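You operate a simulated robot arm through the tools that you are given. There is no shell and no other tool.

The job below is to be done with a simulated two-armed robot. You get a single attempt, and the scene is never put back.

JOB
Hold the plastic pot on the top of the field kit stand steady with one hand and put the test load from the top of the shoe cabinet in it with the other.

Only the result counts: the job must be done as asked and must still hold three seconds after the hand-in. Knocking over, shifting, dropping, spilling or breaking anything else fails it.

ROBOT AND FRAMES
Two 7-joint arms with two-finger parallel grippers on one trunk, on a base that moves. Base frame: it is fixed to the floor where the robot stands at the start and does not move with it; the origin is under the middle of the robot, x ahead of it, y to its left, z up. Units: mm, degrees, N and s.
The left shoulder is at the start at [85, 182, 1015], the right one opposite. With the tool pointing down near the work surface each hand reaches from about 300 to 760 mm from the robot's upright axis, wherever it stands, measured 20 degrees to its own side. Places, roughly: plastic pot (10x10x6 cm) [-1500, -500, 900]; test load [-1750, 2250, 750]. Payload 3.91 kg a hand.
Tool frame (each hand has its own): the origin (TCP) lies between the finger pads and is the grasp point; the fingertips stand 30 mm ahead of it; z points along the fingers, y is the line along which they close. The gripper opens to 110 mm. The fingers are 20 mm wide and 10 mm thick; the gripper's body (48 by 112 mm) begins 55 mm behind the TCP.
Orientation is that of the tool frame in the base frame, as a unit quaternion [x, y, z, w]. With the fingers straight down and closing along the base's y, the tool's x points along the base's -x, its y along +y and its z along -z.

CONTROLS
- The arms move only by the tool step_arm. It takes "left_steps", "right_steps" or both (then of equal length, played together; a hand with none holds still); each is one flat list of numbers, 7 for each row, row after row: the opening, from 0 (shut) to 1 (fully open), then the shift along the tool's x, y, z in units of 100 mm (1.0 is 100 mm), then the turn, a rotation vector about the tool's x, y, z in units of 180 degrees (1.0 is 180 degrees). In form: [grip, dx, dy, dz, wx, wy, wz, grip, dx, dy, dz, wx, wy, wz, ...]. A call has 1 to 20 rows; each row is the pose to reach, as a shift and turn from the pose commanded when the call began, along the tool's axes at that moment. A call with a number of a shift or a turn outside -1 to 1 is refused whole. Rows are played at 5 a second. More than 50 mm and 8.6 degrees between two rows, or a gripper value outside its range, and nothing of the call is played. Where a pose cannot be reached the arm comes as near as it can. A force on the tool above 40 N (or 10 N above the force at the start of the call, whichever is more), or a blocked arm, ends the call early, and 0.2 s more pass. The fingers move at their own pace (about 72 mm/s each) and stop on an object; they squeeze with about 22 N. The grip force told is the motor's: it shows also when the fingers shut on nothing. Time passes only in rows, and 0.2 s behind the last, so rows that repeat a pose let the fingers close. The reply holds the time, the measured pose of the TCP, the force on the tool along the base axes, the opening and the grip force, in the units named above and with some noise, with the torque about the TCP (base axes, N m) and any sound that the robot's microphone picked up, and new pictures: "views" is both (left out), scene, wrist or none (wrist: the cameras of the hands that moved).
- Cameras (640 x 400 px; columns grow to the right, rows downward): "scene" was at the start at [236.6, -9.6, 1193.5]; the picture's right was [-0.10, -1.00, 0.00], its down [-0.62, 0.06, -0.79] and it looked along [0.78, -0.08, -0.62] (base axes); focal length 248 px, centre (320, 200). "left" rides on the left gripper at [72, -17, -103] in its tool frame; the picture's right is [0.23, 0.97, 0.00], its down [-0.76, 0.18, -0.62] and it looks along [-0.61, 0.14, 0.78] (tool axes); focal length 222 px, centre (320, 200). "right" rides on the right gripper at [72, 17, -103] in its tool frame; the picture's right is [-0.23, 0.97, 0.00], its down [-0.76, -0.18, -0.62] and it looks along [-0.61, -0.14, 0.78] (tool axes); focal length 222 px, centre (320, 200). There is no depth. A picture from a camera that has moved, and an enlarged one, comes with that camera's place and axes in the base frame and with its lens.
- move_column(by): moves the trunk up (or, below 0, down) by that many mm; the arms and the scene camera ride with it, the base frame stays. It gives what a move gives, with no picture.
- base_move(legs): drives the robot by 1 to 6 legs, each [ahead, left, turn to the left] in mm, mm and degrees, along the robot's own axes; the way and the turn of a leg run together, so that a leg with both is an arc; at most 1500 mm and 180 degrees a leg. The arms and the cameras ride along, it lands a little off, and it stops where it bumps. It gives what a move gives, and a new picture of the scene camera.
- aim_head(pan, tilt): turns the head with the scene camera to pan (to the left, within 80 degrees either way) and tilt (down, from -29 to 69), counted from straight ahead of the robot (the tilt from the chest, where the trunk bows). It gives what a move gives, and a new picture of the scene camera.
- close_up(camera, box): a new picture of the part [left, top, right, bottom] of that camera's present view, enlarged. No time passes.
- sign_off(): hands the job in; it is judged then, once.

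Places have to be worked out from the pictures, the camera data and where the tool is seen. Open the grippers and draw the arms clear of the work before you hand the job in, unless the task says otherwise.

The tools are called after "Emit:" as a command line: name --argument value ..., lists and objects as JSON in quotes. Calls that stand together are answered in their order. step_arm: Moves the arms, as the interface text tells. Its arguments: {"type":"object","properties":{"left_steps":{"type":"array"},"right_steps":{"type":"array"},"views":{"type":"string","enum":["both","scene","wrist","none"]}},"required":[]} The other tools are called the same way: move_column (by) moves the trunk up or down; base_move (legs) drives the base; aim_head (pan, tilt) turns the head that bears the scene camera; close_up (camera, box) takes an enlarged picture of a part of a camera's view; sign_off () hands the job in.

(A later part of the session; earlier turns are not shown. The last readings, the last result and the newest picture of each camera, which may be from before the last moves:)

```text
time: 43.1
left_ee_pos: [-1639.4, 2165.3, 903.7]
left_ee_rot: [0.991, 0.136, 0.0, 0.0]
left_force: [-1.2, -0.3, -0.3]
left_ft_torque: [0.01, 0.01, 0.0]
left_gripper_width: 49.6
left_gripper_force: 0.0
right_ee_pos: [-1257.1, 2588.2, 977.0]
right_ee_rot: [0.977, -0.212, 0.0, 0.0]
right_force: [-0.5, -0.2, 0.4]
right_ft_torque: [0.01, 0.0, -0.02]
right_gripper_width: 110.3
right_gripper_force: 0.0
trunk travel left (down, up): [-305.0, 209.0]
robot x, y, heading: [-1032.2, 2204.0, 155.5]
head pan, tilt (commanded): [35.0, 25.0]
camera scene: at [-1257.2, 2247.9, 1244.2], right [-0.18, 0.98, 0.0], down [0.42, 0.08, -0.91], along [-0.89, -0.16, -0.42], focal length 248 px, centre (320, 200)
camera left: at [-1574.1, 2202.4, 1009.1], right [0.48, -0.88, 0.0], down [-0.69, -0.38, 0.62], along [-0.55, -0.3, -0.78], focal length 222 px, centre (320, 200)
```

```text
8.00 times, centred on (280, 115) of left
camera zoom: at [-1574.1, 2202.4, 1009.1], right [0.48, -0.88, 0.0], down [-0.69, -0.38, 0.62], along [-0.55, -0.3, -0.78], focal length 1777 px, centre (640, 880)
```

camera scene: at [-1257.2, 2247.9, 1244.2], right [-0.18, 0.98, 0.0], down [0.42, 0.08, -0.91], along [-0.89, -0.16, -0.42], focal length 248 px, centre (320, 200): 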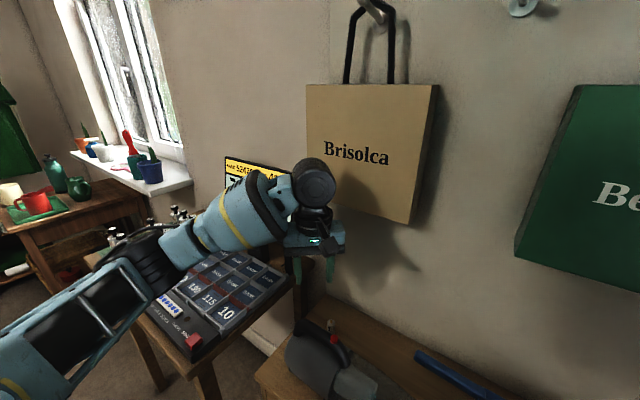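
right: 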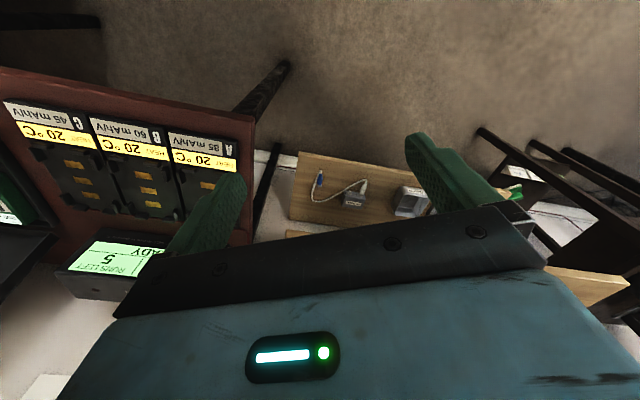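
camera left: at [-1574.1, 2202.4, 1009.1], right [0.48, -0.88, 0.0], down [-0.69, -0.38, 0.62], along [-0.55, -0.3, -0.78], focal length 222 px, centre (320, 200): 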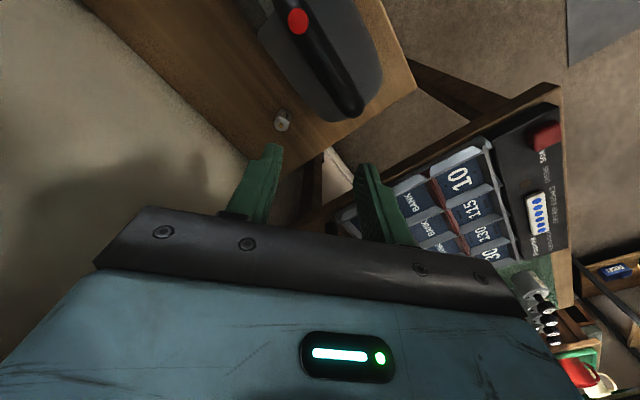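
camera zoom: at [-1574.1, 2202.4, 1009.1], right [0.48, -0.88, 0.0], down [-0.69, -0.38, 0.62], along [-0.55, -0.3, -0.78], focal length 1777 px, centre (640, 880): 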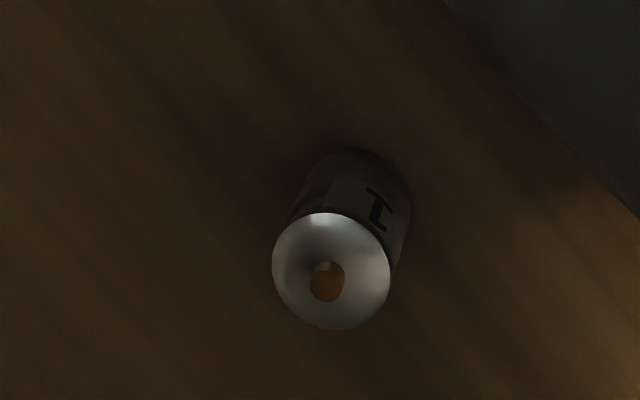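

The load's axis is confirmed at (-1708.7, 2196.4), top z≈675, base z≈636. I descend in front of it, keeping the fingers behind the handle.

Emit:
step_arm --left_steps '[0.45, -0.061, -0.052, 0.287, 0, 0, 0, 0.45, -0.122, -0.103, 0.587, 0, 0, 0, 0.45, -0.199, -0.168, 0.837, 0, 0, 0, 0.45, -0.237, -0.2, 0.977, 0, 0, 0]' --views "both"

```text
time: 44.1
left_ee_pos: [-1667.0, 2179.8, 805.5]
left_ee_rot: [0.991, 0.134, 0.001, 0.0]
left_force: [-0.3, 0.4, 0.0]
left_ft_torque: [-0.04, 0.02, 0.05]
left_gripper_width: 49.3
left_gripper_force: 0.0
right_ee_pos: [-1256.8, 2589.1, 977.0]
right_ee_rot: [0.977, -0.212, 0.0, 0.001]
right_force: [-0.1, 0.1, -0.1]
right_ft_torque: [-0.01, 0.01, 0.0]
right_gripper_width: 110.1
right_gripper_force: 0.0
trunk travel left (down, up): [-305.0, 209.0]
robot x, y, heading: [-1035.1, 2205.6, 155.6]
head pan, tilt (commanded): [35.0, 25.0]
camera scene: at [-1256.9, 2248.0, 1244.3], right [-0.18, 0.98, 0.0], down [0.42, 0.08, -0.91], along [-0.89, -0.17, -0.42], focal length 248 px, centre (320, 200)
camera left: at [-1602.2, 2215.0, 910.8], right [0.48, -0.88, 0.0], down [-0.69, -0.37, 0.62], along [-0.55, -0.3, -0.78], focal length 222 px, centre (320, 200)
```

scene: 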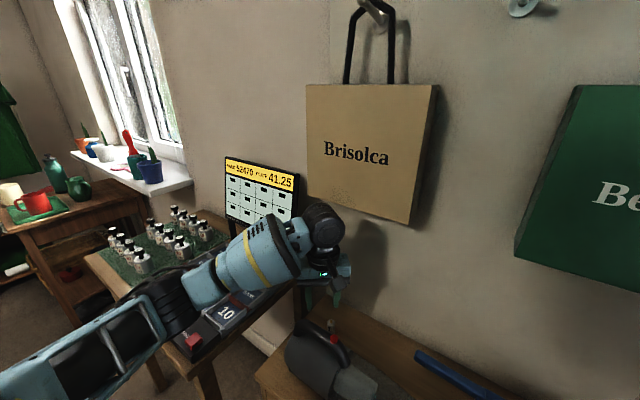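
left: 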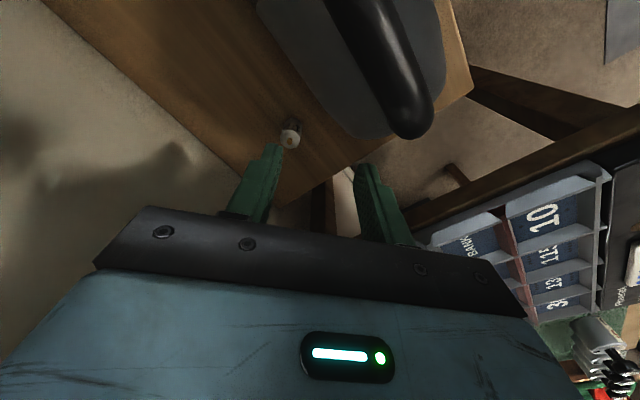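

The hand is 45 mm in front of the load at z≈806, with forearm clear of the table device. I now pass under the bag to stand straight over the load at z≈762.

Emit:
step_arm --left_steps '[0.45, -0.057, -0.043, 0.2, 0, 0, 0, 0.45, -0.122, -0.092, 0.35, 0, 0, 0, 0.45, -0.24, -0.182, 0.4, 0, 0, 0, 0.45, -0.358, -0.271, 0.43, 0, 0, 0]' --views "both"

Emit:
close_up --camera "left" --box '[200, 80, 440, 230]'

```text
time: 45.1
left_ee_pos: [-1707.3, 2196.3, 763.8]
left_ee_rot: [0.991, 0.134, 0.0, 0.0]
left_force: [0.0, -0.6, 0.0]
left_ft_torque: [0.0, 0.01, -0.02]
left_gripper_width: 49.3
left_gripper_force: 0.2
right_ee_pos: [-1256.8, 2589.3, 977.2]
right_ee_rot: [0.977, -0.212, 0.0, 0.0]
right_force: [-0.3, 0.0, -0.1]
right_ft_torque: [-0.03, 0.02, -0.01]
right_gripper_width: 110.0
right_gripper_force: 0.1
trunk travel left (down, up): [-305.0, 209.0]
robot x, y, heading: [-1034.1, 2208.4, 155.4]
head pan, tilt (commanded): [35.0, 25.0]
camera scene: at [-1257.0, 2248.2, 1244.2], right [-0.18, 0.98, 0.0], down [0.42, 0.08, -0.91], along [-0.89, -0.17, -0.42], focal length 248 px, centre (320, 200)
camera left: at [-1642.7, 2231.6, 868.1], right [0.48, -0.88, 0.0], down [-0.69, -0.37, 0.62], along [-0.55, -0.3, -0.78], focal length 222 px, centre (320, 200)
```

scene: 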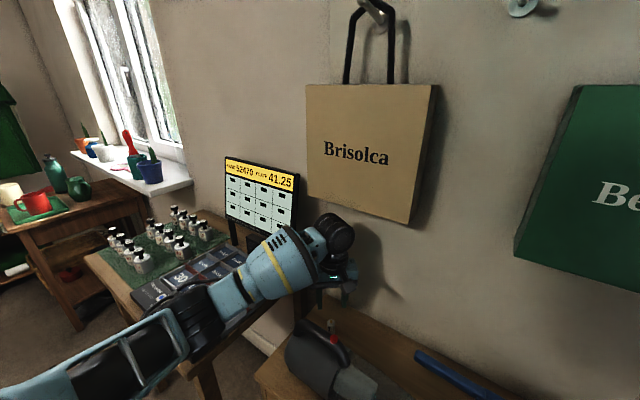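
left: 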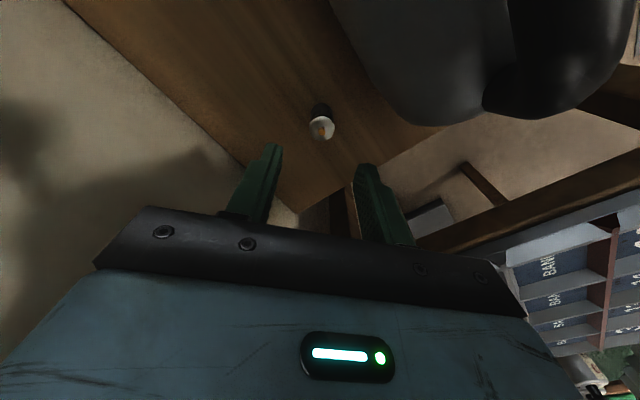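

```text
2.67 times, centred on (320, 155) of left
camera zoom: at [-1642.7, 2231.6, 868.1], right [0.48, -0.88, 0.0], down [-0.69, -0.37, 0.62], along [-0.55, -0.3, -0.78], focal length 592 px, centre (320, 320)
```

zoom: 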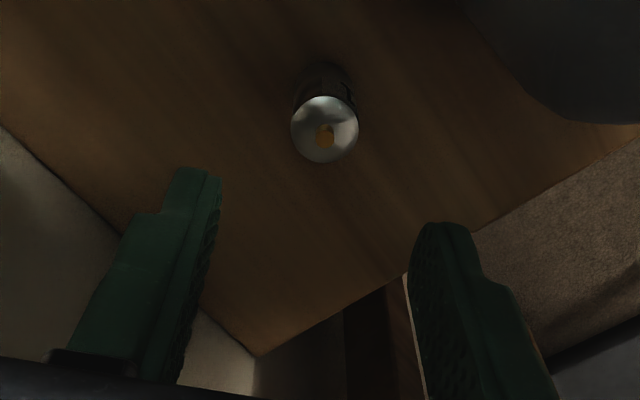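

The load is centred under the TCP within about 2 mm. I descend 88 mm with the fingers straddling it (tips to about z 645), then look before closing.

Emit:
step_arm --left_steps '[0.45, 0.01, 0.012, 0.25, 0, 0, 0, 0.45, 0.01, 0.012, 0.5, 0, 0, 0, 0.45, 0.01, 0.012, 0.7, 0, 0, 0, 0.45, 0.01, 0.012, 0.88, 0, 0, 0]' --views "both"

Emit:
close_up --camera "left" --box '[200, 80, 440, 230]'

```text
time: 46.1
left_ee_pos: [-1706.4, 2194.4, 674.1]
left_ee_rot: [0.991, 0.134, 0.001, 0.0]
left_force: [-0.4, 0.7, 0.3]
left_ft_torque: [0.01, 0.01, 0.02]
left_gripper_width: 49.6
left_gripper_force: 0.1
right_ee_pos: [-1258.0, 2588.0, 976.6]
right_ee_rot: [0.977, -0.212, 0.0, 0.0]
right_force: [0.9, -0.1, 0.2]
right_ft_torque: [0.02, -0.02, 0.0]
right_gripper_width: 110.1
right_gripper_force: 0.1
trunk travel left (down, up): [-305.0, 209.0]
robot x, y, heading: [-1035.6, 2207.0, 155.2]
head pan, tilt (commanded): [35.0, 25.0]
camera scene: at [-1257.0, 2248.1, 1244.3], right [-0.18, 0.98, 0.0], down [0.42, 0.08, -0.91], along [-0.89, -0.17, -0.42], focal length 248 px, centre (320, 200)
camera left: at [-1642.0, 2231.2, 779.5], right [0.48, -0.88, 0.0], down [-0.69, -0.37, 0.62], along [-0.55, -0.3, -0.78], focal length 222 px, centre (320, 200)
```

scene: 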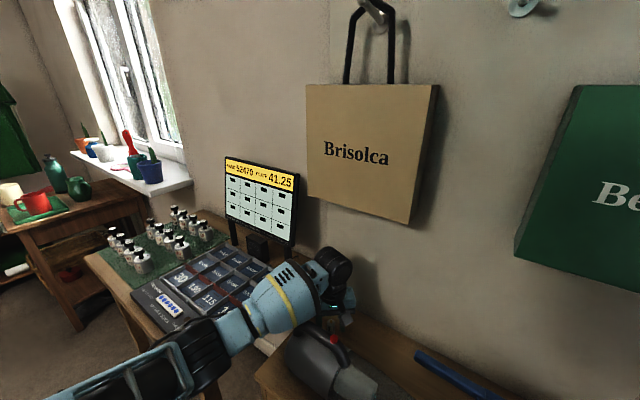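
left: 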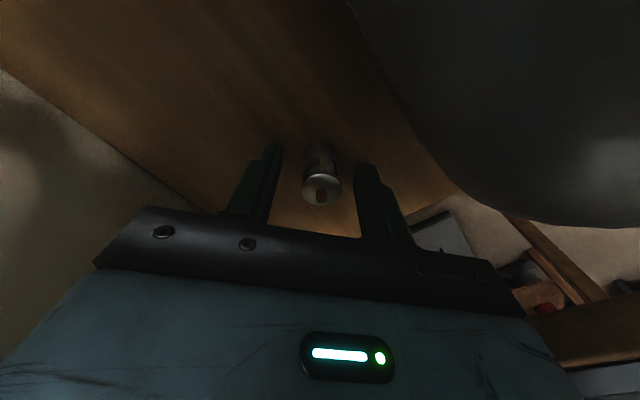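

```text
2.67 times, centred on (320, 155) of left
camera zoom: at [-1642.0, 2231.2, 779.5], right [0.48, -0.88, 0.0], down [-0.69, -0.37, 0.62], along [-0.55, -0.3, -0.78], focal length 592 px, centre (320, 320)
```

zoom: 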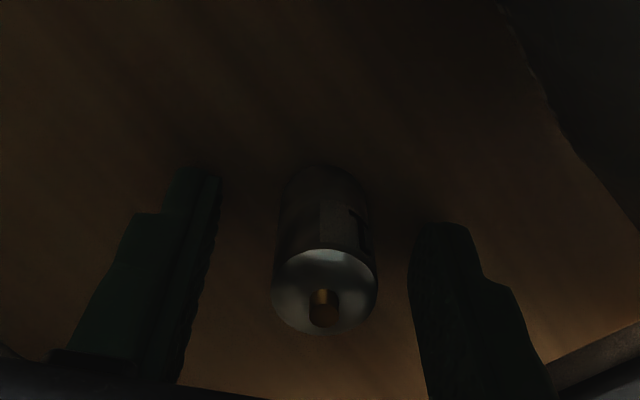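

The load stands centred between the fingers, tips about 8 mm above the wood. I close the left gripper.

Emit:
step_arm --left_steps '[0.3, 0, 0, 0, 0, 0, 0, 0.2, 0, 0, 0, 0, 0, 0, 0.0, 0, 0, 0, 0, 0, 0, 0.0, 0, 0, 0, 0, 0, 0, 0.0, 0, 0, 0, 0, 0, 0]' --views "wrist"

```text
time: 47.3
left_ee_pos: [-1707.0, 2196.4, 676.0]
left_ee_rot: [0.991, 0.135, -0.001, 0.0]
left_force: [-0.3, -0.4, 0.2]
left_ft_torque: [-0.01, 0.01, -0.02]
left_gripper_width: 20.9
left_gripper_force: 21.5
right_ee_pos: [-1257.7, 2588.4, 976.1]
right_ee_rot: [0.977, -0.212, 0.0, 0.0]
right_force: [0.1, 0.0, 1.1]
right_ft_torque: [-0.01, 0.01, -0.01]
right_gripper_width: 110.1
right_gripper_force: 0.1
trunk travel left (down, up): [-305.0, 209.0]
robot x, y, heading: [-1033.5, 2210.6, 155.6]
head pan, tilt (commanded): [35.0, 25.0]
camera left: at [-1642.0, 2231.4, 779.8], right [0.48, -0.88, 0.0], down [-0.69, -0.37, 0.62], along [-0.55, -0.3, -0.78], focal length 222 px, centre (320, 200)
```

left: 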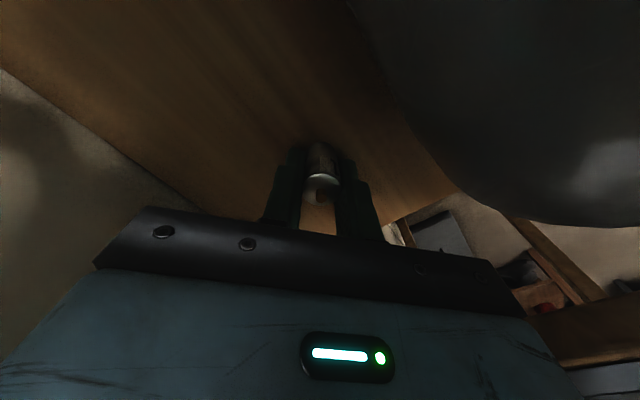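

The load is held (20.9 mm, 21.5 N). I lift it straight up to z≈762.

Emit:
step_arm --left_steps '[0.0, 0, 0, -0.15, 0, 0, 0, 0.0, 0, 0, -0.4, 0, 0, 0, 0.0, 0, 0, -0.65, 0, 0, 0, 0.0, 0, 0, -0.88, 0, 0, 0]' --views "both"

```text
time: 48.3
left_ee_pos: [-1706.7, 2193.3, 764.4]
left_ee_rot: [0.991, 0.136, 0.0, 0.0]
left_force: [-0.2, -0.3, -0.6]
left_ft_torque: [0.01, -0.01, 0.01]
left_gripper_width: 21.0
left_gripper_force: 21.8
right_ee_pos: [-1257.4, 2588.8, 978.4]
right_ee_rot: [0.977, -0.213, 0.0, 0.0]
right_force: [-0.2, 0.1, -0.2]
right_ft_torque: [0.02, 0.02, 0.01]
right_gripper_width: 110.1
right_gripper_force: 0.1
trunk travel left (down, up): [-305.0, 209.0]
robot x, y, heading: [-1036.7, 2205.6, 155.4]
head pan, tilt (commanded): [35.0, 25.0]
camera scene: at [-1256.8, 2248.1, 1244.3], right [-0.18, 0.98, 0.0], down [0.42, 0.08, -0.91], along [-0.89, -0.17, -0.42], focal length 248 px, centre (320, 200)
camera left: at [-1641.3, 2229.3, 869.6], right [0.48, -0.88, 0.0], down [-0.69, -0.37, 0.62], along [-0.55, -0.3, -0.78], focal length 222 px, centre (320, 200)
```

scene: 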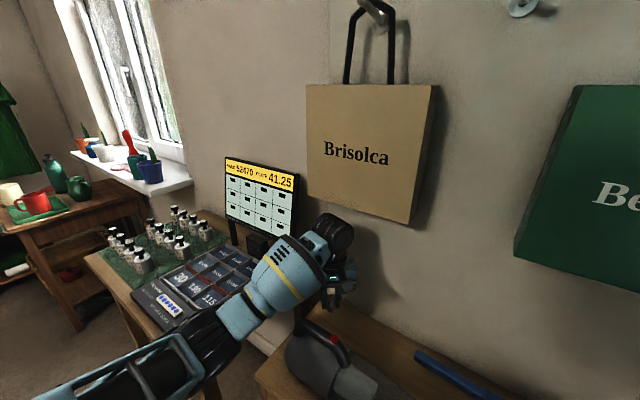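
left: 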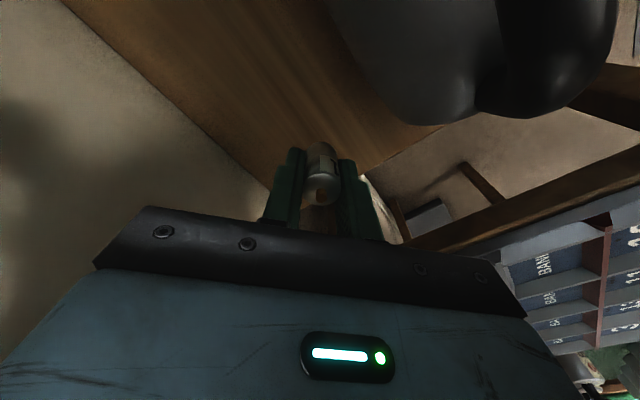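

The load rises with the hand. I back out along the same path, under the bag and then up over the handle.

Emit:
step_arm --left_steps '[0.0, 0.115, 0.097, -0.01, 0, 0, 0, 0.0, 0.229, 0.194, -0.06, 0, 0, 0, 0.0, 0.306, 0.258, -0.26, 0, 0, 0, 0.0, 0.352, 0.297, -0.48, 0, 0, 0, 0.0, 0.459, 0.387, -0.81, 0, 0, 0, 0.0, 0.52, 0.44, -0.98, 0, 0, 0]' --views "none"

Emit:
step_arm --left_steps '[0.0, 0.0, 0.0, -0.3, 0, 0, 0, 0.0, 0.1, 0.1, -0.6, 0, 0, 0, 0.0, 0.3, 0.25, -0.8, 0, 0, 0, 0.0, 0.6, 0.5, -0.95, 0, 0, 0, 0.0, 0.9, 0.75, -1.0, 0, 0, 0]' --views "both"

```text
time: 49.7
left_ee_pos: [-1644.2, 2165.6, 861.6]
left_ee_rot: [0.991, 0.135, -0.001, 0.0]
left_force: [-0.3, -0.5, -0.9]
left_ft_torque: [-0.01, -0.04, 0.0]
left_gripper_width: 21.1
left_gripper_force: 21.7
right_ee_pos: [-1256.2, 2587.9, 977.5]
right_ee_rot: [0.977, -0.212, -0.001, -0.001]
right_force: [-0.4, -0.8, 0.5]
right_ft_torque: [-0.01, -0.03, 0.0]
right_gripper_width: 109.8
right_gripper_force: 0.1
trunk travel left (down, up): [-305.0, 209.0]
robot x, y, heading: [-1031.6, 2206.7, 155.5]
head pan, tilt (commanded): [35.0, 25.0]
```

```text
time: 50.9
left_ee_pos: [-1535.7, 2116.6, 961.8]
left_ee_rot: [0.991, 0.134, 0.0, 0.0]
left_force: [-0.2, -0.3, -0.7]
left_ft_torque: [0.0, 0.01, 0.01]
left_gripper_width: 21.0
left_gripper_force: 22.2
right_ee_pos: [-1257.2, 2588.4, 978.5]
right_ee_rot: [0.977, -0.213, -0.001, -0.001]
right_force: [0.6, 0.1, -1.0]
right_ft_torque: [0.0, 0.02, 0.0]
right_gripper_width: 109.9
right_gripper_force: 0.0
trunk travel left (down, up): [-305.0, 209.0]
robot x, y, heading: [-1032.9, 2202.1, 155.2]
head pan, tilt (commanded): [35.0, 25.0]
camera scene: at [-1256.4, 2247.6, 1244.4], right [-0.18, 0.98, 0.0], down [0.42, 0.08, -0.91], along [-0.89, -0.16, -0.42], focal length 248 px, centre (320, 200)
camera left: at [-1470.3, 2152.8, 1065.1], right [0.48, -0.88, 0.0], down [-0.69, -0.37, 0.62], along [-0.55, -0.3, -0.78], focal length 222 px, centre (320, 200)
```

scene: 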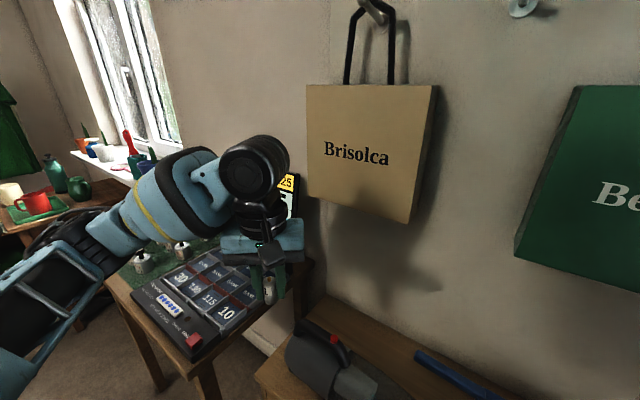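
left: 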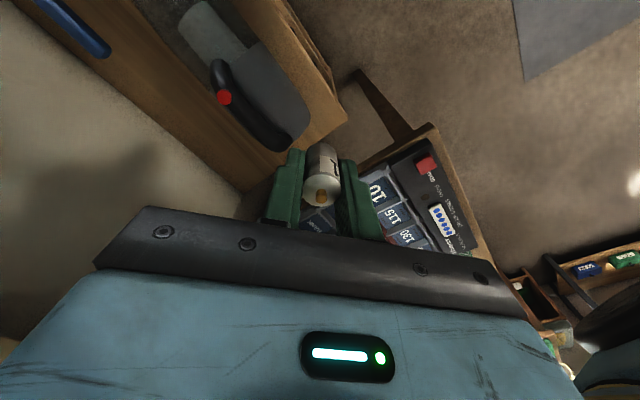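

The load is held and the vacuum and brush are untouched. I back off from the cabinet into the open floor, then turn 90° left to face the field kit stand.

Emit:
base_move --legs '[[-700, 0, 0]]'

Emit:
move_column --by 150

Emit:
aim_head --pan 0 --tilt 25

Emit:
base_move --legs '[[0, 0, 90]]'

```text
time: 54.8
left_ee_pos: [-895.8, 1825.7, 960.2]
left_ee_rot: [0.991, 0.133, 0.0, 0.0]
left_force: [0.7, -0.5, -1.3]
left_ft_torque: [0.02, -0.02, 0.01]
left_gripper_width: 21.2
left_gripper_force: 22.3
right_ee_pos: [-614.9, 2294.4, 975.6]
right_ee_rot: [0.977, -0.213, 0.0, 0.001]
right_force: [0.7, 0.2, 0.5]
right_ft_torque: [0.03, 0.05, 0.01]
right_gripper_width: 110.0
right_gripper_force: 0.1
trunk travel left (down, up): [-305.0, 209.0]
robot x, y, heading: [-394.0, 1912.5, 155.5]
head pan, tilt (commanded): [35.0, 25.0]
camera scene: at [-615.7, 1955.1, 1244.3], right [-0.18, 0.98, 0.0], down [0.42, 0.08, -0.91], along [-0.89, -0.16, -0.42], focal length 248 px, centre (320, 200)
```

scene: 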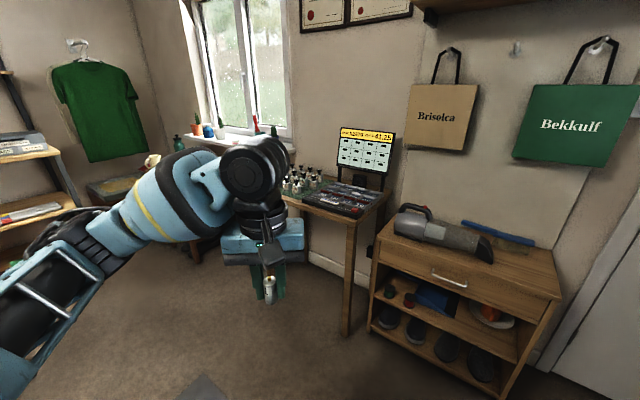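

```text
time: 56.5
left_ee_pos: [-895.8, 1825.2, 1109.0]
left_ee_rot: [0.991, 0.134, 0.0, 0.002]
left_force: [0.3, 0.3, -0.1]
left_ft_torque: [0.0, 0.0, 0.01]
left_gripper_width: 21.2
left_gripper_force: 21.6
right_ee_pos: [-615.4, 2295.4, 1125.6]
right_ee_rot: [0.977, -0.215, 0.0, 0.0]
right_force: [-0.5, -0.4, -0.5]
right_ft_torque: [-0.02, -0.02, 0.04]
right_gripper_width: 110.0
right_gripper_force: 0.2
trunk travel left (down, up): [-455.0, 59.0]
robot x, y, heading: [-394.6, 1915.3, 155.2]
head pan, tilt (commanded): [35.0, 25.0]
```

```text
time: 57.6
left_ee_pos: [-896.9, 1824.4, 1109.8]
left_ee_rot: [0.991, 0.133, 0.0, 0.0]
left_force: [-0.2, -0.1, 0.1]
left_ft_torque: [-0.01, 0.0, -0.05]
left_gripper_width: 20.9
left_gripper_force: 22.0
right_ee_pos: [-614.9, 2295.3, 1126.0]
right_ee_rot: [0.977, -0.214, -0.001, 0.0]
right_force: [-0.5, -0.3, -0.1]
right_ft_torque: [0.0, -0.01, 0.0]
right_gripper_width: 110.0
right_gripper_force: 0.0
trunk travel left (down, up): [-455.0, 59.0]
robot x, y, heading: [-393.9, 1911.9, 155.4]
head pan, tilt (commanded): [0.0, 25.0]
camera scene: at [-551.1, 1983.5, 1410.7], right [0.42, 0.91, 0.0], down [0.38, -0.18, -0.91], along [-0.82, 0.38, -0.42], focal length 248 px, centre (320, 200)
```

scene: 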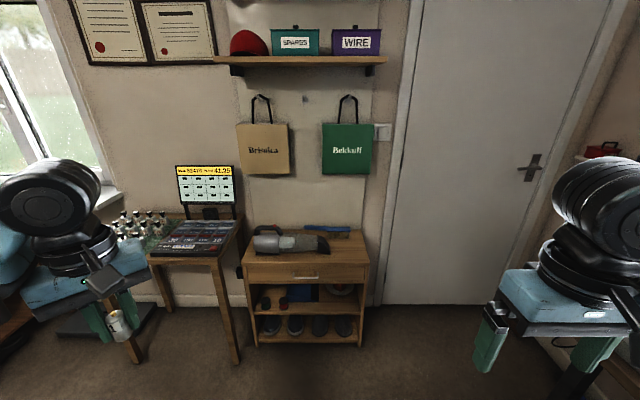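

```text
time: 61.8
left_ee_pos: [-301.2, 1411.5, 1110.3]
left_ee_rot: [0.603, 0.798, 0.0, 0.001]
left_force: [-0.4, 0.0, -0.2]
left_ft_torque: [-0.01, 0.01, 0.02]
left_gripper_width: 20.9
left_gripper_force: 21.4
right_ee_pos: [-775.0, 1686.6, 1126.2]
right_ee_rot: [0.84, 0.543, 0.0, 0.0]
right_force: [-0.3, 0.4, -0.7]
right_ft_torque: [-0.03, -0.02, 0.0]
right_gripper_width: 109.9
right_gripper_force: 0.0
trunk travel left (down, up): [-455.0, 59.0]
robot x, y, heading: [-393.3, 1912.9, -113.9]
head pan, tilt (commanded): [0.0, 25.0]
camera scene: at [-465.0, 1754.4, 1410.7], right [-0.91, 0.41, 0.0], down [0.17, 0.39, -0.91], along [-0.37, -0.83, -0.42], focal length 248 px, centre (320, 200)
```

scene: 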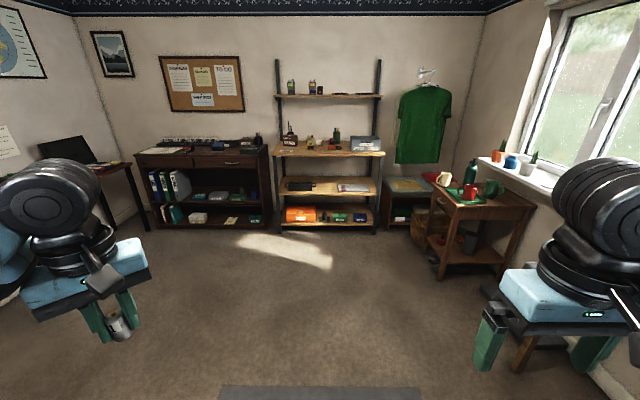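

I now face the stand; the pot should be about 2640 mm ahead, nearly centred. The way is open, so I drive 1300 mm ahead and look.

Emit:
base_move --legs '[[1300, 0, 0]]'

Emit:
close_up --camera "scene" --box '[200, 50, 440, 200]'

```text
time: 68.4
left_ee_pos: [-871.9, 212.7, 1110.3]
left_ee_rot: [0.615, 0.789, 0.0, 0.0]
left_force: [-0.5, -0.7, -1.0]
left_ft_torque: [0.02, -0.02, 0.01]
left_gripper_width: 20.9
left_gripper_force: 21.3
right_ee_pos: [-1336.6, 502.5, 1127.9]
right_ee_rot: [0.847, 0.531, 0.0, 0.0]
right_force: [-0.5, -0.1, 0.4]
right_ft_torque: [-0.02, 0.03, -0.02]
right_gripper_width: 110.1
right_gripper_force: 0.1
trunk travel left (down, up): [-455.0, 59.0]
robot x, y, heading: [-949.8, 716.8, -115.7]
head pan, tilt (commanded): [0.0, 25.0]
camera scene: at [-1025.7, 560.3, 1410.7], right [-0.9, 0.43, 0.0], down [0.18, 0.38, -0.91], along [-0.39, -0.82, -0.42], focal length 248 px, centre (320, 200)
```

scene: 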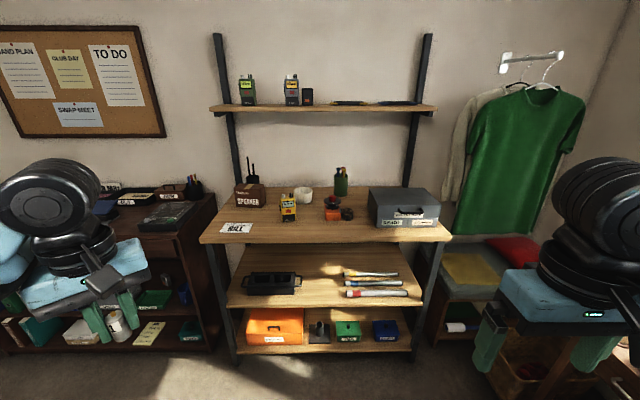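

```text
2.67 times, centred on (320, 125) of scene
camera zoom: at [-1025.7, 560.3, 1410.7], right [-0.9, 0.43, 0.0], down [0.18, 0.38, -0.91], along [-0.39, -0.82, -0.42], focal length 662 px, centre (320, 400)
```

zoom: 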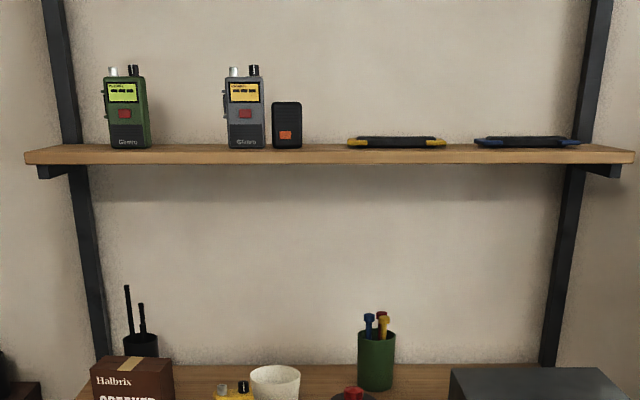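

The pot sits at about (-1458, -535, 896), some 380 mm behind the stand's front edge, so I need to know how near my base can come. I look down past my own chest.

Emit:
aim_head --pan 0 --tilt 69

Emit:
aim_head --pan 75 --tilt 69

```text
time: 69.5
left_ee_pos: [-872.1, 212.0, 1108.7]
left_ee_rot: [0.614, 0.789, 0.0, 0.0]
left_force: [0.7, 0.1, -0.9]
left_ft_torque: [-0.01, 0.0, -0.05]
left_gripper_width: 21.1
left_gripper_force: 21.9
right_ee_pos: [-1336.4, 502.3, 1126.7]
right_ee_rot: [0.847, 0.531, 0.0, 0.0]
right_force: [0.6, 0.0, -0.7]
right_ft_torque: [-0.03, 0.0, 0.0]
right_gripper_width: 110.1
right_gripper_force: 0.0
trunk travel left (down, up): [-455.0, 59.0]
robot x, y, heading: [-949.7, 716.0, -115.7]
head pan, tilt (commanded): [0.0, 68.8]
camera scene: at [-1009.9, 592.9, 1351.3], right [-0.9, 0.43, 0.0], down [0.4, 0.84, -0.36], along [-0.16, -0.33, -0.93], focal length 248 px, centre (320, 200)
```

scene: 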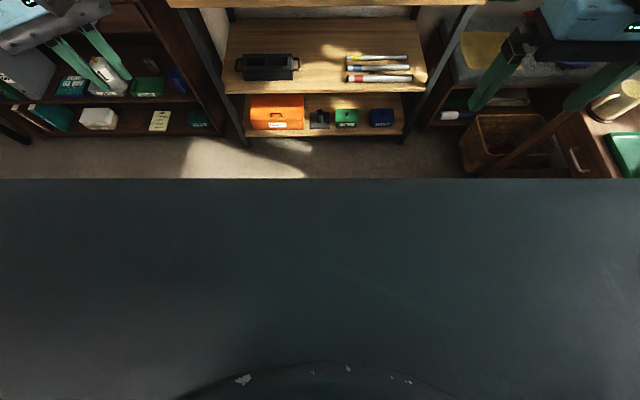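

```text
time: 71.0
left_ee_pos: [-871.6, 213.3, 1109.6]
left_ee_rot: [0.614, 0.789, 0.0, 0.0]
left_force: [-1.1, -0.6, -0.2]
left_ft_torque: [0.01, -0.01, 0.01]
left_gripper_width: 21.3
left_gripper_force: 21.6
right_ee_pos: [-1336.8, 501.8, 1126.6]
right_ee_rot: [0.847, 0.531, 0.0, 0.0]
right_force: [-0.5, 0.3, -1.3]
right_ft_torque: [0.03, -0.01, -0.02]
right_gripper_width: 110.0
right_gripper_force: 0.0
trunk travel left (down, up): [-455.0, 59.0]
robot x, y, heading: [-948.6, 718.0, -115.7]
head pan, tilt (commanded): [75.0, 68.8]
camera scene: at [-943.3, 606.8, 1351.2], right [-0.65, -0.76, 0.0], down [-0.71, 0.61, -0.36], along [0.27, -0.24, -0.93], focal length 248 px, centre (320, 200)
```

scene: 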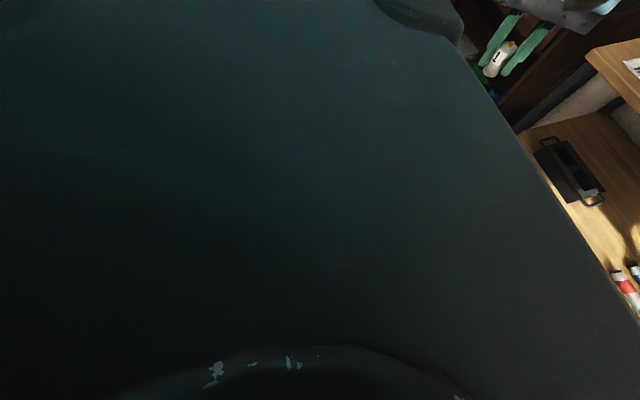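

My chest hides the base from the head camera; the right wrist camera's upper rows look almost straight down just ahead of the base, so I check that view.

Emit:
close_up --camera "right" --box '[0, 0, 640, 400]'

Emit:
close_up --camera "left" --box '[0, 0, 640, 400]'

```text
1.00 times, centred on (320, 200) of right (not enlarged: the box is as wide or as high as the picture)
camera zoom: at [-1290.4, 560.7, 1231.6], right [0.78, -0.63, 0.0], down [-0.49, -0.61, 0.62], along [-0.39, -0.49, -0.78], focal length 222 px, centre (320, 200)
```

zoom: 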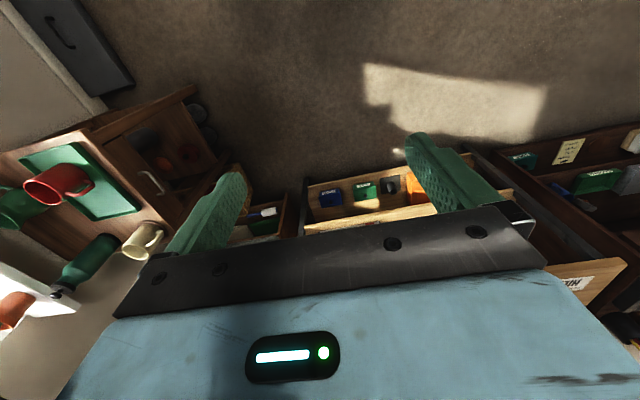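

```text
1.00 times, centred on (320, 200) of left (not enlarged: the box is as wide or as high as the picture)
camera zoom: at [-905.9, 279.2, 1214.8], right [0.89, 0.46, 0.0], down [0.36, -0.69, 0.62], along [0.29, -0.55, -0.78], focal length 222 px, centre (320, 200)
```

zoom: 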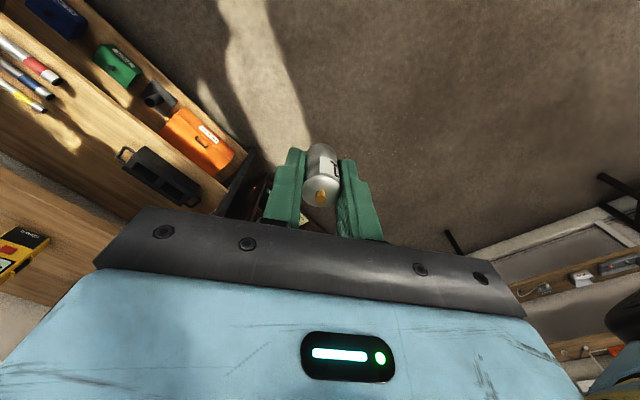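

In the right wrist view no part of the base shows up to about 225 mm ahead of the axis (220 mm to the side). I tilt the right hand back 34° to see my base itself.

Emit:
step_arm --right_steps '[1, 0, -0.3, 0, 0, 0.047, 0, 1, 0, -0.5, 0, 0, 0.094, 0, 1, 0, -0.7, 0, 0, 0.141, 0, 1, 0, -0.8, 0, 0, 0.188, 0]' --views "wrist"

```text
time: 72.0
left_ee_pos: [-872.5, 212.2, 1109.1]
left_ee_rot: [0.614, 0.789, 0.0, -0.001]
left_force: [0.8, -0.5, -0.5]
left_ft_torque: [-0.02, 0.04, 0.01]
left_gripper_width: 21.1
left_gripper_force: 22.0
right_ee_pos: [-1409.2, 535.6, 1126.9]
right_ee_rot: [0.811, 0.508, 0.246, -0.154]
right_force: [1.2, -0.1, 0.2]
right_ft_torque: [-0.01, 0.03, 0.01]
right_gripper_width: 110.0
right_gripper_force: 0.1
trunk travel left (down, up): [-455.0, 59.0]
robot x, y, heading: [-952.3, 716.0, -115.7]
head pan, tilt (commanded): [75.0, 68.8]
camera right: at [-1393.3, 531.8, 1255.4], right [0.79, -0.59, -0.13], down [-0.59, -0.8, 0.09], along [-0.16, 0.0, -0.99], focal length 222 px, centre (320, 200)
```

right: 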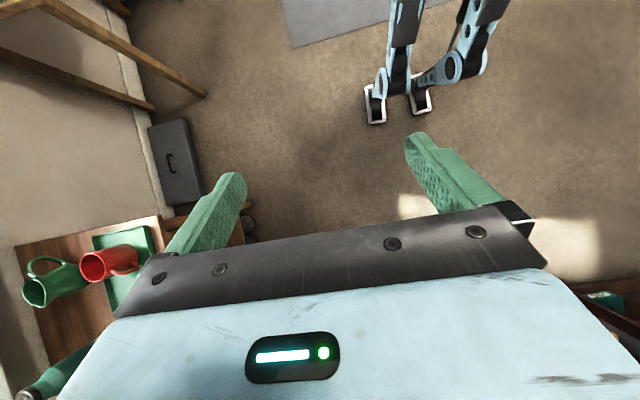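

The view shows that I stand on legs with feet reaching only about 100 mm ahead of the axis, so I can come close to the stand. I untilt the right hand, and then look straight ahead.

Emit:
step_arm --right_steps '[1, 0, 0.3, 0, 0, -0.047, 0, 1, 0, 0.5, 0, 0, -0.094, 0, 1, 0, 0.7, 0, 0, -0.141, 0, 1, 0, 0.8, 0, 0, -0.188, 0]' --views "none"

Emit:
aim_head --pan 0 --tilt 40

Emit:
base_move --legs '[[450, 60, 0]]'

Emit:
close_up --camera "scene" --box '[200, 60, 440, 210]'

```text
time: 73.0
left_ee_pos: [-871.8, 212.9, 1110.3]
left_ee_rot: [0.614, 0.79, 0.0, 0.0]
left_force: [0.4, 0.9, -0.1]
left_ft_torque: [-0.01, -0.02, 0.04]
left_gripper_width: 21.1
left_gripper_force: 21.7
right_ee_pos: [-1335.3, 502.5, 1127.0]
right_ee_rot: [0.847, 0.531, -0.001, 0.001]
right_force: [0.1, -0.3, 0.2]
right_ft_torque: [0.01, 0.02, -0.04]
right_gripper_width: 110.1
right_gripper_force: 0.1
trunk travel left (down, up): [-455.0, 59.0]
robot x, y, heading: [-945.9, 716.3, -116.1]
head pan, tilt (commanded): [75.0, 68.8]
```

```text
time: 74.5
left_ee_pos: [-870.1, 213.5, 1110.2]
left_ee_rot: [0.615, 0.789, -0.001, 0.0]
left_force: [0.7, 0.6, -1.2]
left_ft_torque: [0.03, 0.01, 0.0]
left_gripper_width: 21.0
left_gripper_force: 21.6
right_ee_pos: [-1336.6, 501.5, 1125.7]
right_ee_rot: [0.847, 0.532, -0.001, 0.0]
right_force: [-0.2, 0.1, -0.3]
right_ft_torque: [0.03, -0.03, 0.02]
right_gripper_width: 110.0
right_gripper_force: 0.2
trunk travel left (down, up): [-455.0, 59.0]
robot x, y, heading: [-950.9, 717.7, -115.8]
head pan, tilt (commanded): [0.0, 40.0]
camera scene: at [-1022.5, 566.7, 1387.3], right [-0.9, 0.43, 0.0], down [0.28, 0.58, -0.77], along [-0.33, -0.69, -0.64], focal length 248 px, centre (320, 200)
```

scene: 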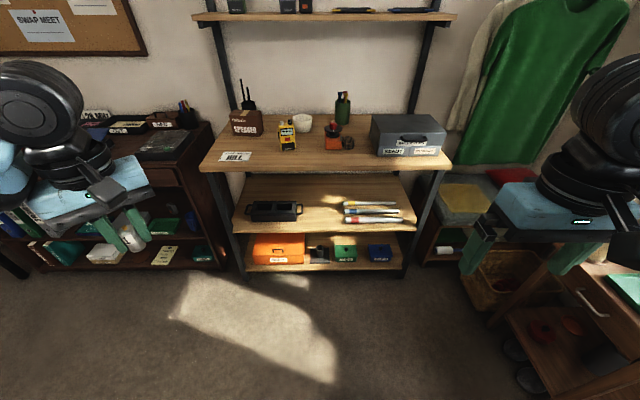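

```text
time: 77.2
left_ee_pos: [-1011.0, -218.1, 1109.9]
left_ee_rot: [0.614, 0.79, 0.0, 0.0]
left_force: [0.1, -0.4, -0.2]
left_ft_torque: [0.01, 0.02, 0.02]
left_gripper_width: 21.0
left_gripper_force: 22.4
right_ee_pos: [-1476.2, 70.7, 1126.7]
right_ee_rot: [0.846, 0.532, -0.001, -0.001]
right_force: [0.5, -0.3, -0.9]
right_ft_torque: [0.02, 0.0, 0.01]
right_gripper_width: 109.9
right_gripper_force: 0.0
trunk travel left (down, up): [-455.0, 59.0]
robot x, y, heading: [-1089.4, 287.7, -115.7]
head pan, tilt (commanded): [0.0, 40.0]
camera scene: at [-1162.5, 135.8, 1387.3], right [-0.9, 0.43, 0.0], down [0.28, 0.58, -0.77], along [-0.33, -0.69, -0.64], focal length 248 px, centre (320, 200)
```

scene: 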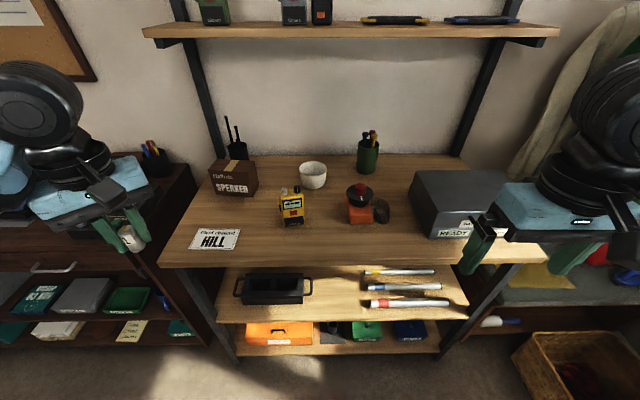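

```text
2.67 times, centred on (320, 135) of scene
camera zoom: at [-1162.5, 135.8, 1387.3], right [-0.9, 0.43, 0.0], down [0.28, 0.58, -0.77], along [-0.33, -0.69, -0.64], focal length 662 px, centre (320, 373)
```

zoom: 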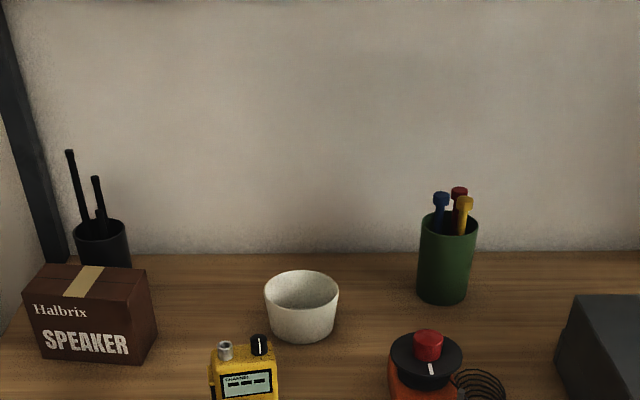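

The pot's rim centre works out at z≈917, about 894 mm ahead of my axis and 25 mm left; stand top z≈860. Radio and orange gadget stand well in front of it, cup to its right-rear. I drive 300 mm nearer (front edge then ~250 mm from the axis, feet at 100 mm).

Emit:
base_move --legs '[[290, 0, 1]]'

Emit:
close_up --camera "scene" --box '[200, 60, 440, 210]'

```text
time: 79.2
left_ee_pos: [-1128.3, -481.2, 1110.1]
left_ee_rot: [0.608, 0.794, 0.0, 0.0]
left_force: [-0.2, 0.1, -1.5]
left_ft_torque: [0.02, 0.03, -0.03]
left_gripper_width: 20.8
left_gripper_force: 22.6
right_ee_pos: [-1596.5, -199.0, 1127.1]
right_ee_rot: [0.842, 0.54, -0.001, 0.0]
right_force: [0.0, -1.2, -0.3]
right_ft_torque: [0.01, -0.01, -0.01]
right_gripper_width: 110.1
right_gripper_force: 0.1
trunk travel left (down, up): [-455.0, 59.0]
robot x, y, heading: [-1214.4, 20.8, -114.7]
head pan, tilt (commanded): [0.0, 40.0]
camera scene: at [-1284.1, -129.2, 1387.3], right [-0.91, 0.42, 0.0], down [0.27, 0.58, -0.77], along [-0.32, -0.7, -0.64], focal length 248 px, centre (320, 200)
```

scene: 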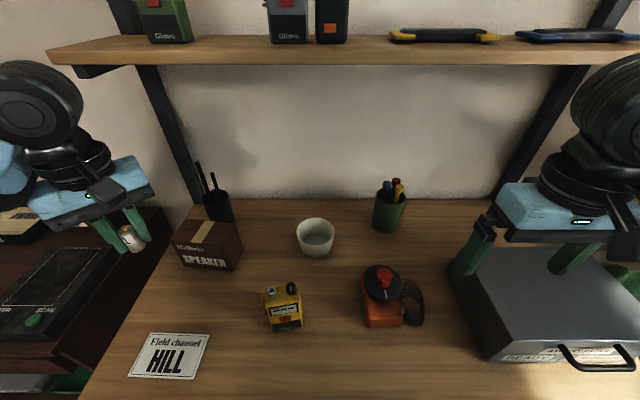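

```text
2.67 times, centred on (320, 135) of scene
camera zoom: at [-1284.1, -129.2, 1387.3], right [-0.91, 0.42, 0.0], down [0.27, 0.58, -0.77], along [-0.32, -0.7, -0.64], focal length 662 px, centre (320, 373)
```

zoom: 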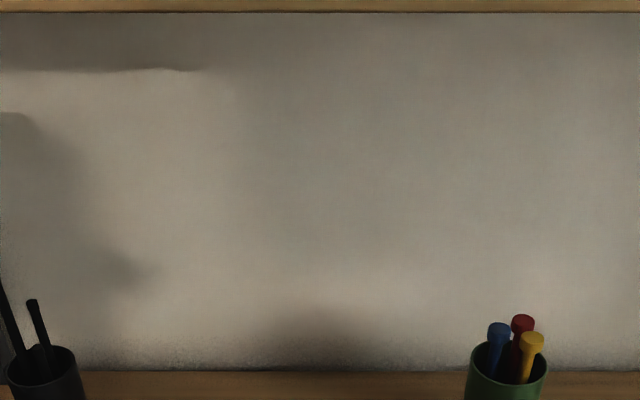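

Now the pot is close and clearly seen near (315,237). I enlarge the pot and its surroundings for measuring.

Emit:
close_up --camera "scene" --box '[240, 170, 432, 290]'

Emit:
close_up --camera "scene" --box '[280, 205, 360, 265]'

```text
3.33 times, centred on (336, 230) of scene
camera zoom: at [-1284.1, -129.2, 1387.3], right [-0.91, 0.42, 0.0], down [0.27, 0.58, -0.77], along [-0.32, -0.7, -0.64], focal length 828 px, centre (267, 100)
```

zoom: 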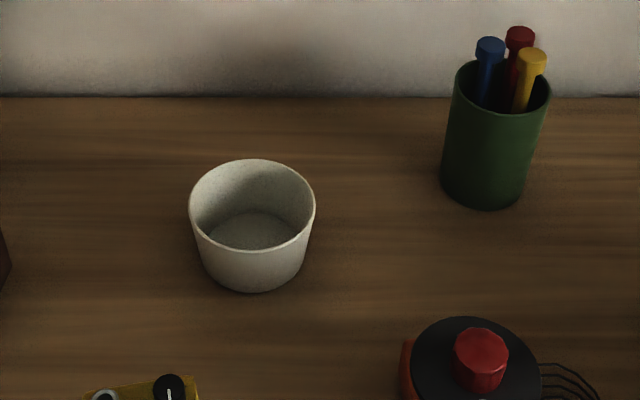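

```text
6.67 times, centred on (320, 235) of scene
camera zoom: at [-1284.1, -129.2, 1387.3], right [-0.91, 0.42, 0.0], down [0.27, 0.58, -0.77], along [-0.32, -0.7, -0.64], focal length 1655 px, centre (320, -33)
```

zoom: 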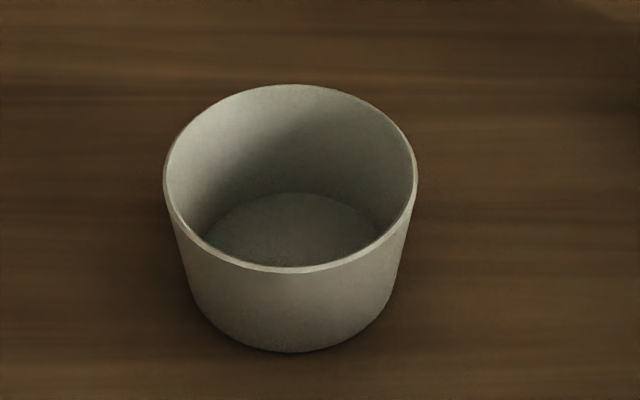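

Pot: rim centre about (-1455, -529), rim z≈918, rim radius 49, base radius 38, thin wall. I plan to grip it across its diameter with the right hand from the right side at 45°, and lower the load with the left hand upright, its camera turned outward. First I turn the hands in free space: left +130°, right −90° about their tool axes.

Emit:
step_arm --left_steps '[0, 0, 0, 0, 0, 0, 0.045, 0, 0, 0, 0, 0, 0, 0.09, 0, 0, 0, 0, 0, 0, 0.135, 0, 0, 0, 0, 0, 0, 0.18, 0, 0, 0, 0, 0, 0, 0.226, 0, 0, 0, 0, 0, 0, 0.271, 0, 0, 0, 0, 0, 0, 0.316, 0, 0, 0, 0, 0, 0, 0.361, 0, 0, 0, 0, 0, 0, 0.406, 0, 0, 0, 0, 0, 0, 0.451, 0, 0, 0, 0, 0, 0, 0.496, 0, 0, 0, 0, 0, 0, 0.542, 0, 0, 0, 0, 0, 0, 0.587, 0, 0, 0, 0, 0, 0, 0.632, 0, 0, 0, 0, 0, 0, 0.677, 0, 0, 0, 0, 0, 0, 0.722]' --right_steps '[1, 0, 0, 0, 0, 0, -0.031, 1, 0, 0, 0, 0, 0, -0.062, 1, 0, 0, 0, 0, 0, -0.094, 1, 0, 0, 0, 0, 0, -0.125, 1, 0, 0, 0, 0, 0, -0.156, 1, 0, 0, 0, 0, 0, -0.187, 1, 0, 0, 0, 0, 0, -0.219, 1, 0, 0, 0, 0, 0, -0.25, 1, 0, 0, 0, 0, 0, -0.281, 1, 0, 0, 0, 0, 0, -0.312, 1, 0, 0, 0, 0, 0, -0.344, 1, 0, 0, 0, 0, 0, -0.375, 1, 0, 0, 0, 0, 0, -0.406, 1, 0, 0, 0, 0, 0, -0.437, 1, 0, 0, 0, 0, 0, -0.469, 1, 0, 0, 0, 0, 0, -0.5]' --views "both"

```text
time: 82.6
left_ee_pos: [-1126.3, -480.7, 1110.0]
left_ee_rot: [0.976, -0.216, 0.0, 0.0]
left_force: [0.6, 0.5, 0.1]
left_ft_torque: [0.0, -0.02, 0.01]
left_gripper_width: 21.1
left_gripper_force: 22.1
right_ee_pos: [-1595.2, -199.3, 1126.7]
right_ee_rot: [0.213, 0.977, -0.001, 0.0]
right_force: [0.0, -0.4, 0.1]
right_ft_torque: [0.01, 0.02, -0.01]
right_gripper_width: 110.0
right_gripper_force: 0.1
trunk travel left (down, up): [-455.0, 59.0]
robot x, y, heading: [-1213.3, 23.7, -115.0]
head pan, tilt (commanded): [0.0, 40.0]
camera scene: at [-1284.0, -129.1, 1387.3], right [-0.91, 0.42, 0.0], down [0.27, 0.58, -0.77], along [-0.32, -0.7, -0.64], focal length 248 px, centre (320, 200)
camera right: at [-1655.0, -152.9, 1231.5], right [0.61, 0.79, 0.0], down [0.62, -0.48, 0.62], along [0.49, -0.38, -0.78], focal length 222 px, centre (320, 200)
camera left: at [-1053.5, -495.1, 1214.8], right [-0.2, -0.98, 0.0], down [-0.77, 0.16, 0.62], along [-0.61, 0.13, -0.78], focal length 222 px, centre (320, 200)
```

scene: 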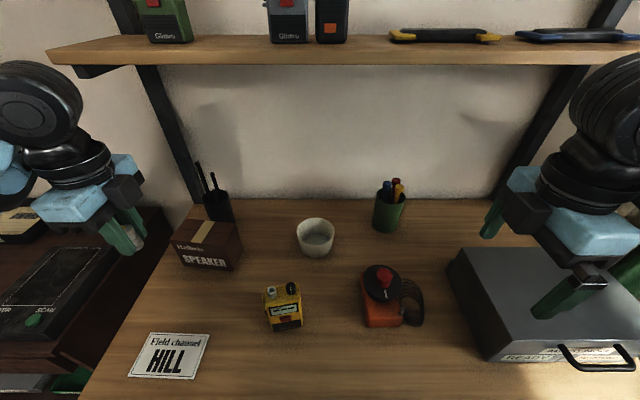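
right: 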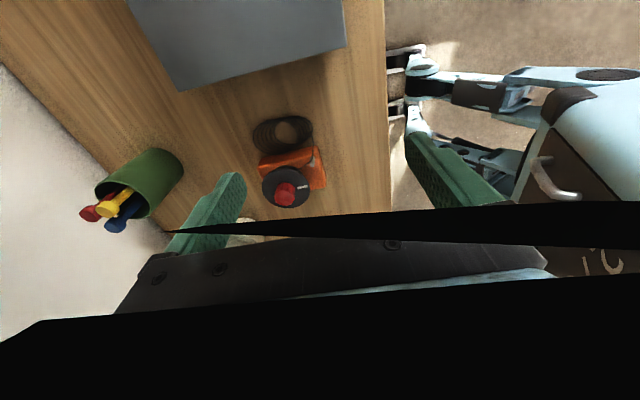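
left: 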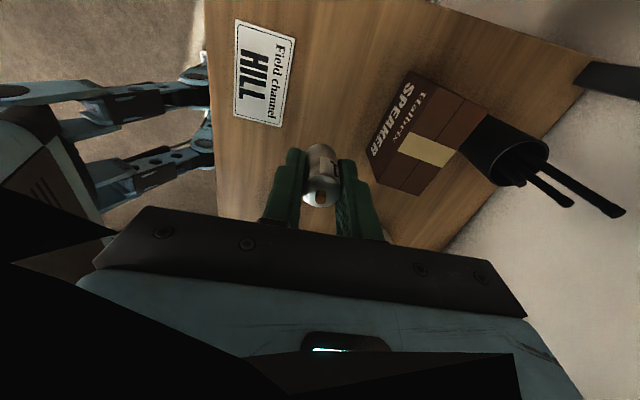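

Both turns were reached. I enlarge the left and right hands to see how their camera boxes lie now.

Emit:
close_up --camera "scene" --box '[0, 100, 240, 260]'

Emit:
close_up --camera "scene" --box '[430, 130, 640, 330]'

```text
2.50 times, centred on (120, 180) of scene
camera zoom: at [-1284.0, -129.1, 1387.3], right [-0.91, 0.42, 0.0], down [0.27, 0.58, -0.77], along [-0.32, -0.7, -0.64], focal length 621 px, centre (820, 250)
```

zoom: 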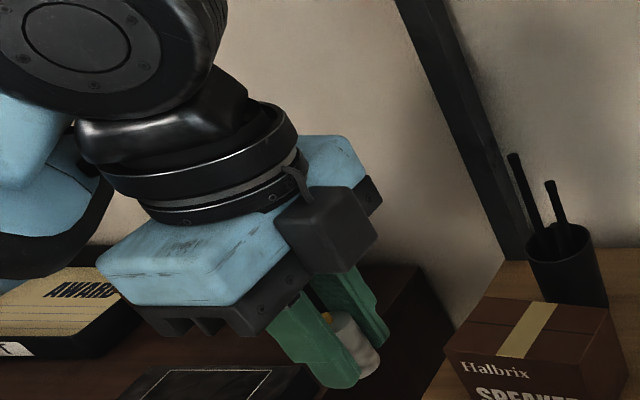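

```text
2.00 times, centred on (535, 230) of scene
camera zoom: at [-1284.0, -129.1, 1387.3], right [-0.91, 0.42, 0.0], down [0.27, 0.58, -0.77], along [-0.32, -0.7, -0.64], focal length 496 px, centre (-110, 140)
```

zoom: 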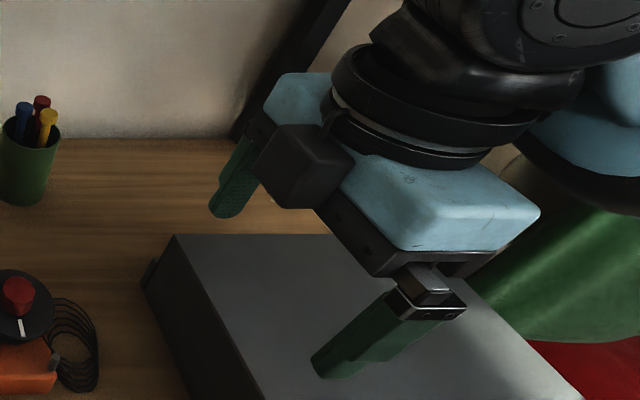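

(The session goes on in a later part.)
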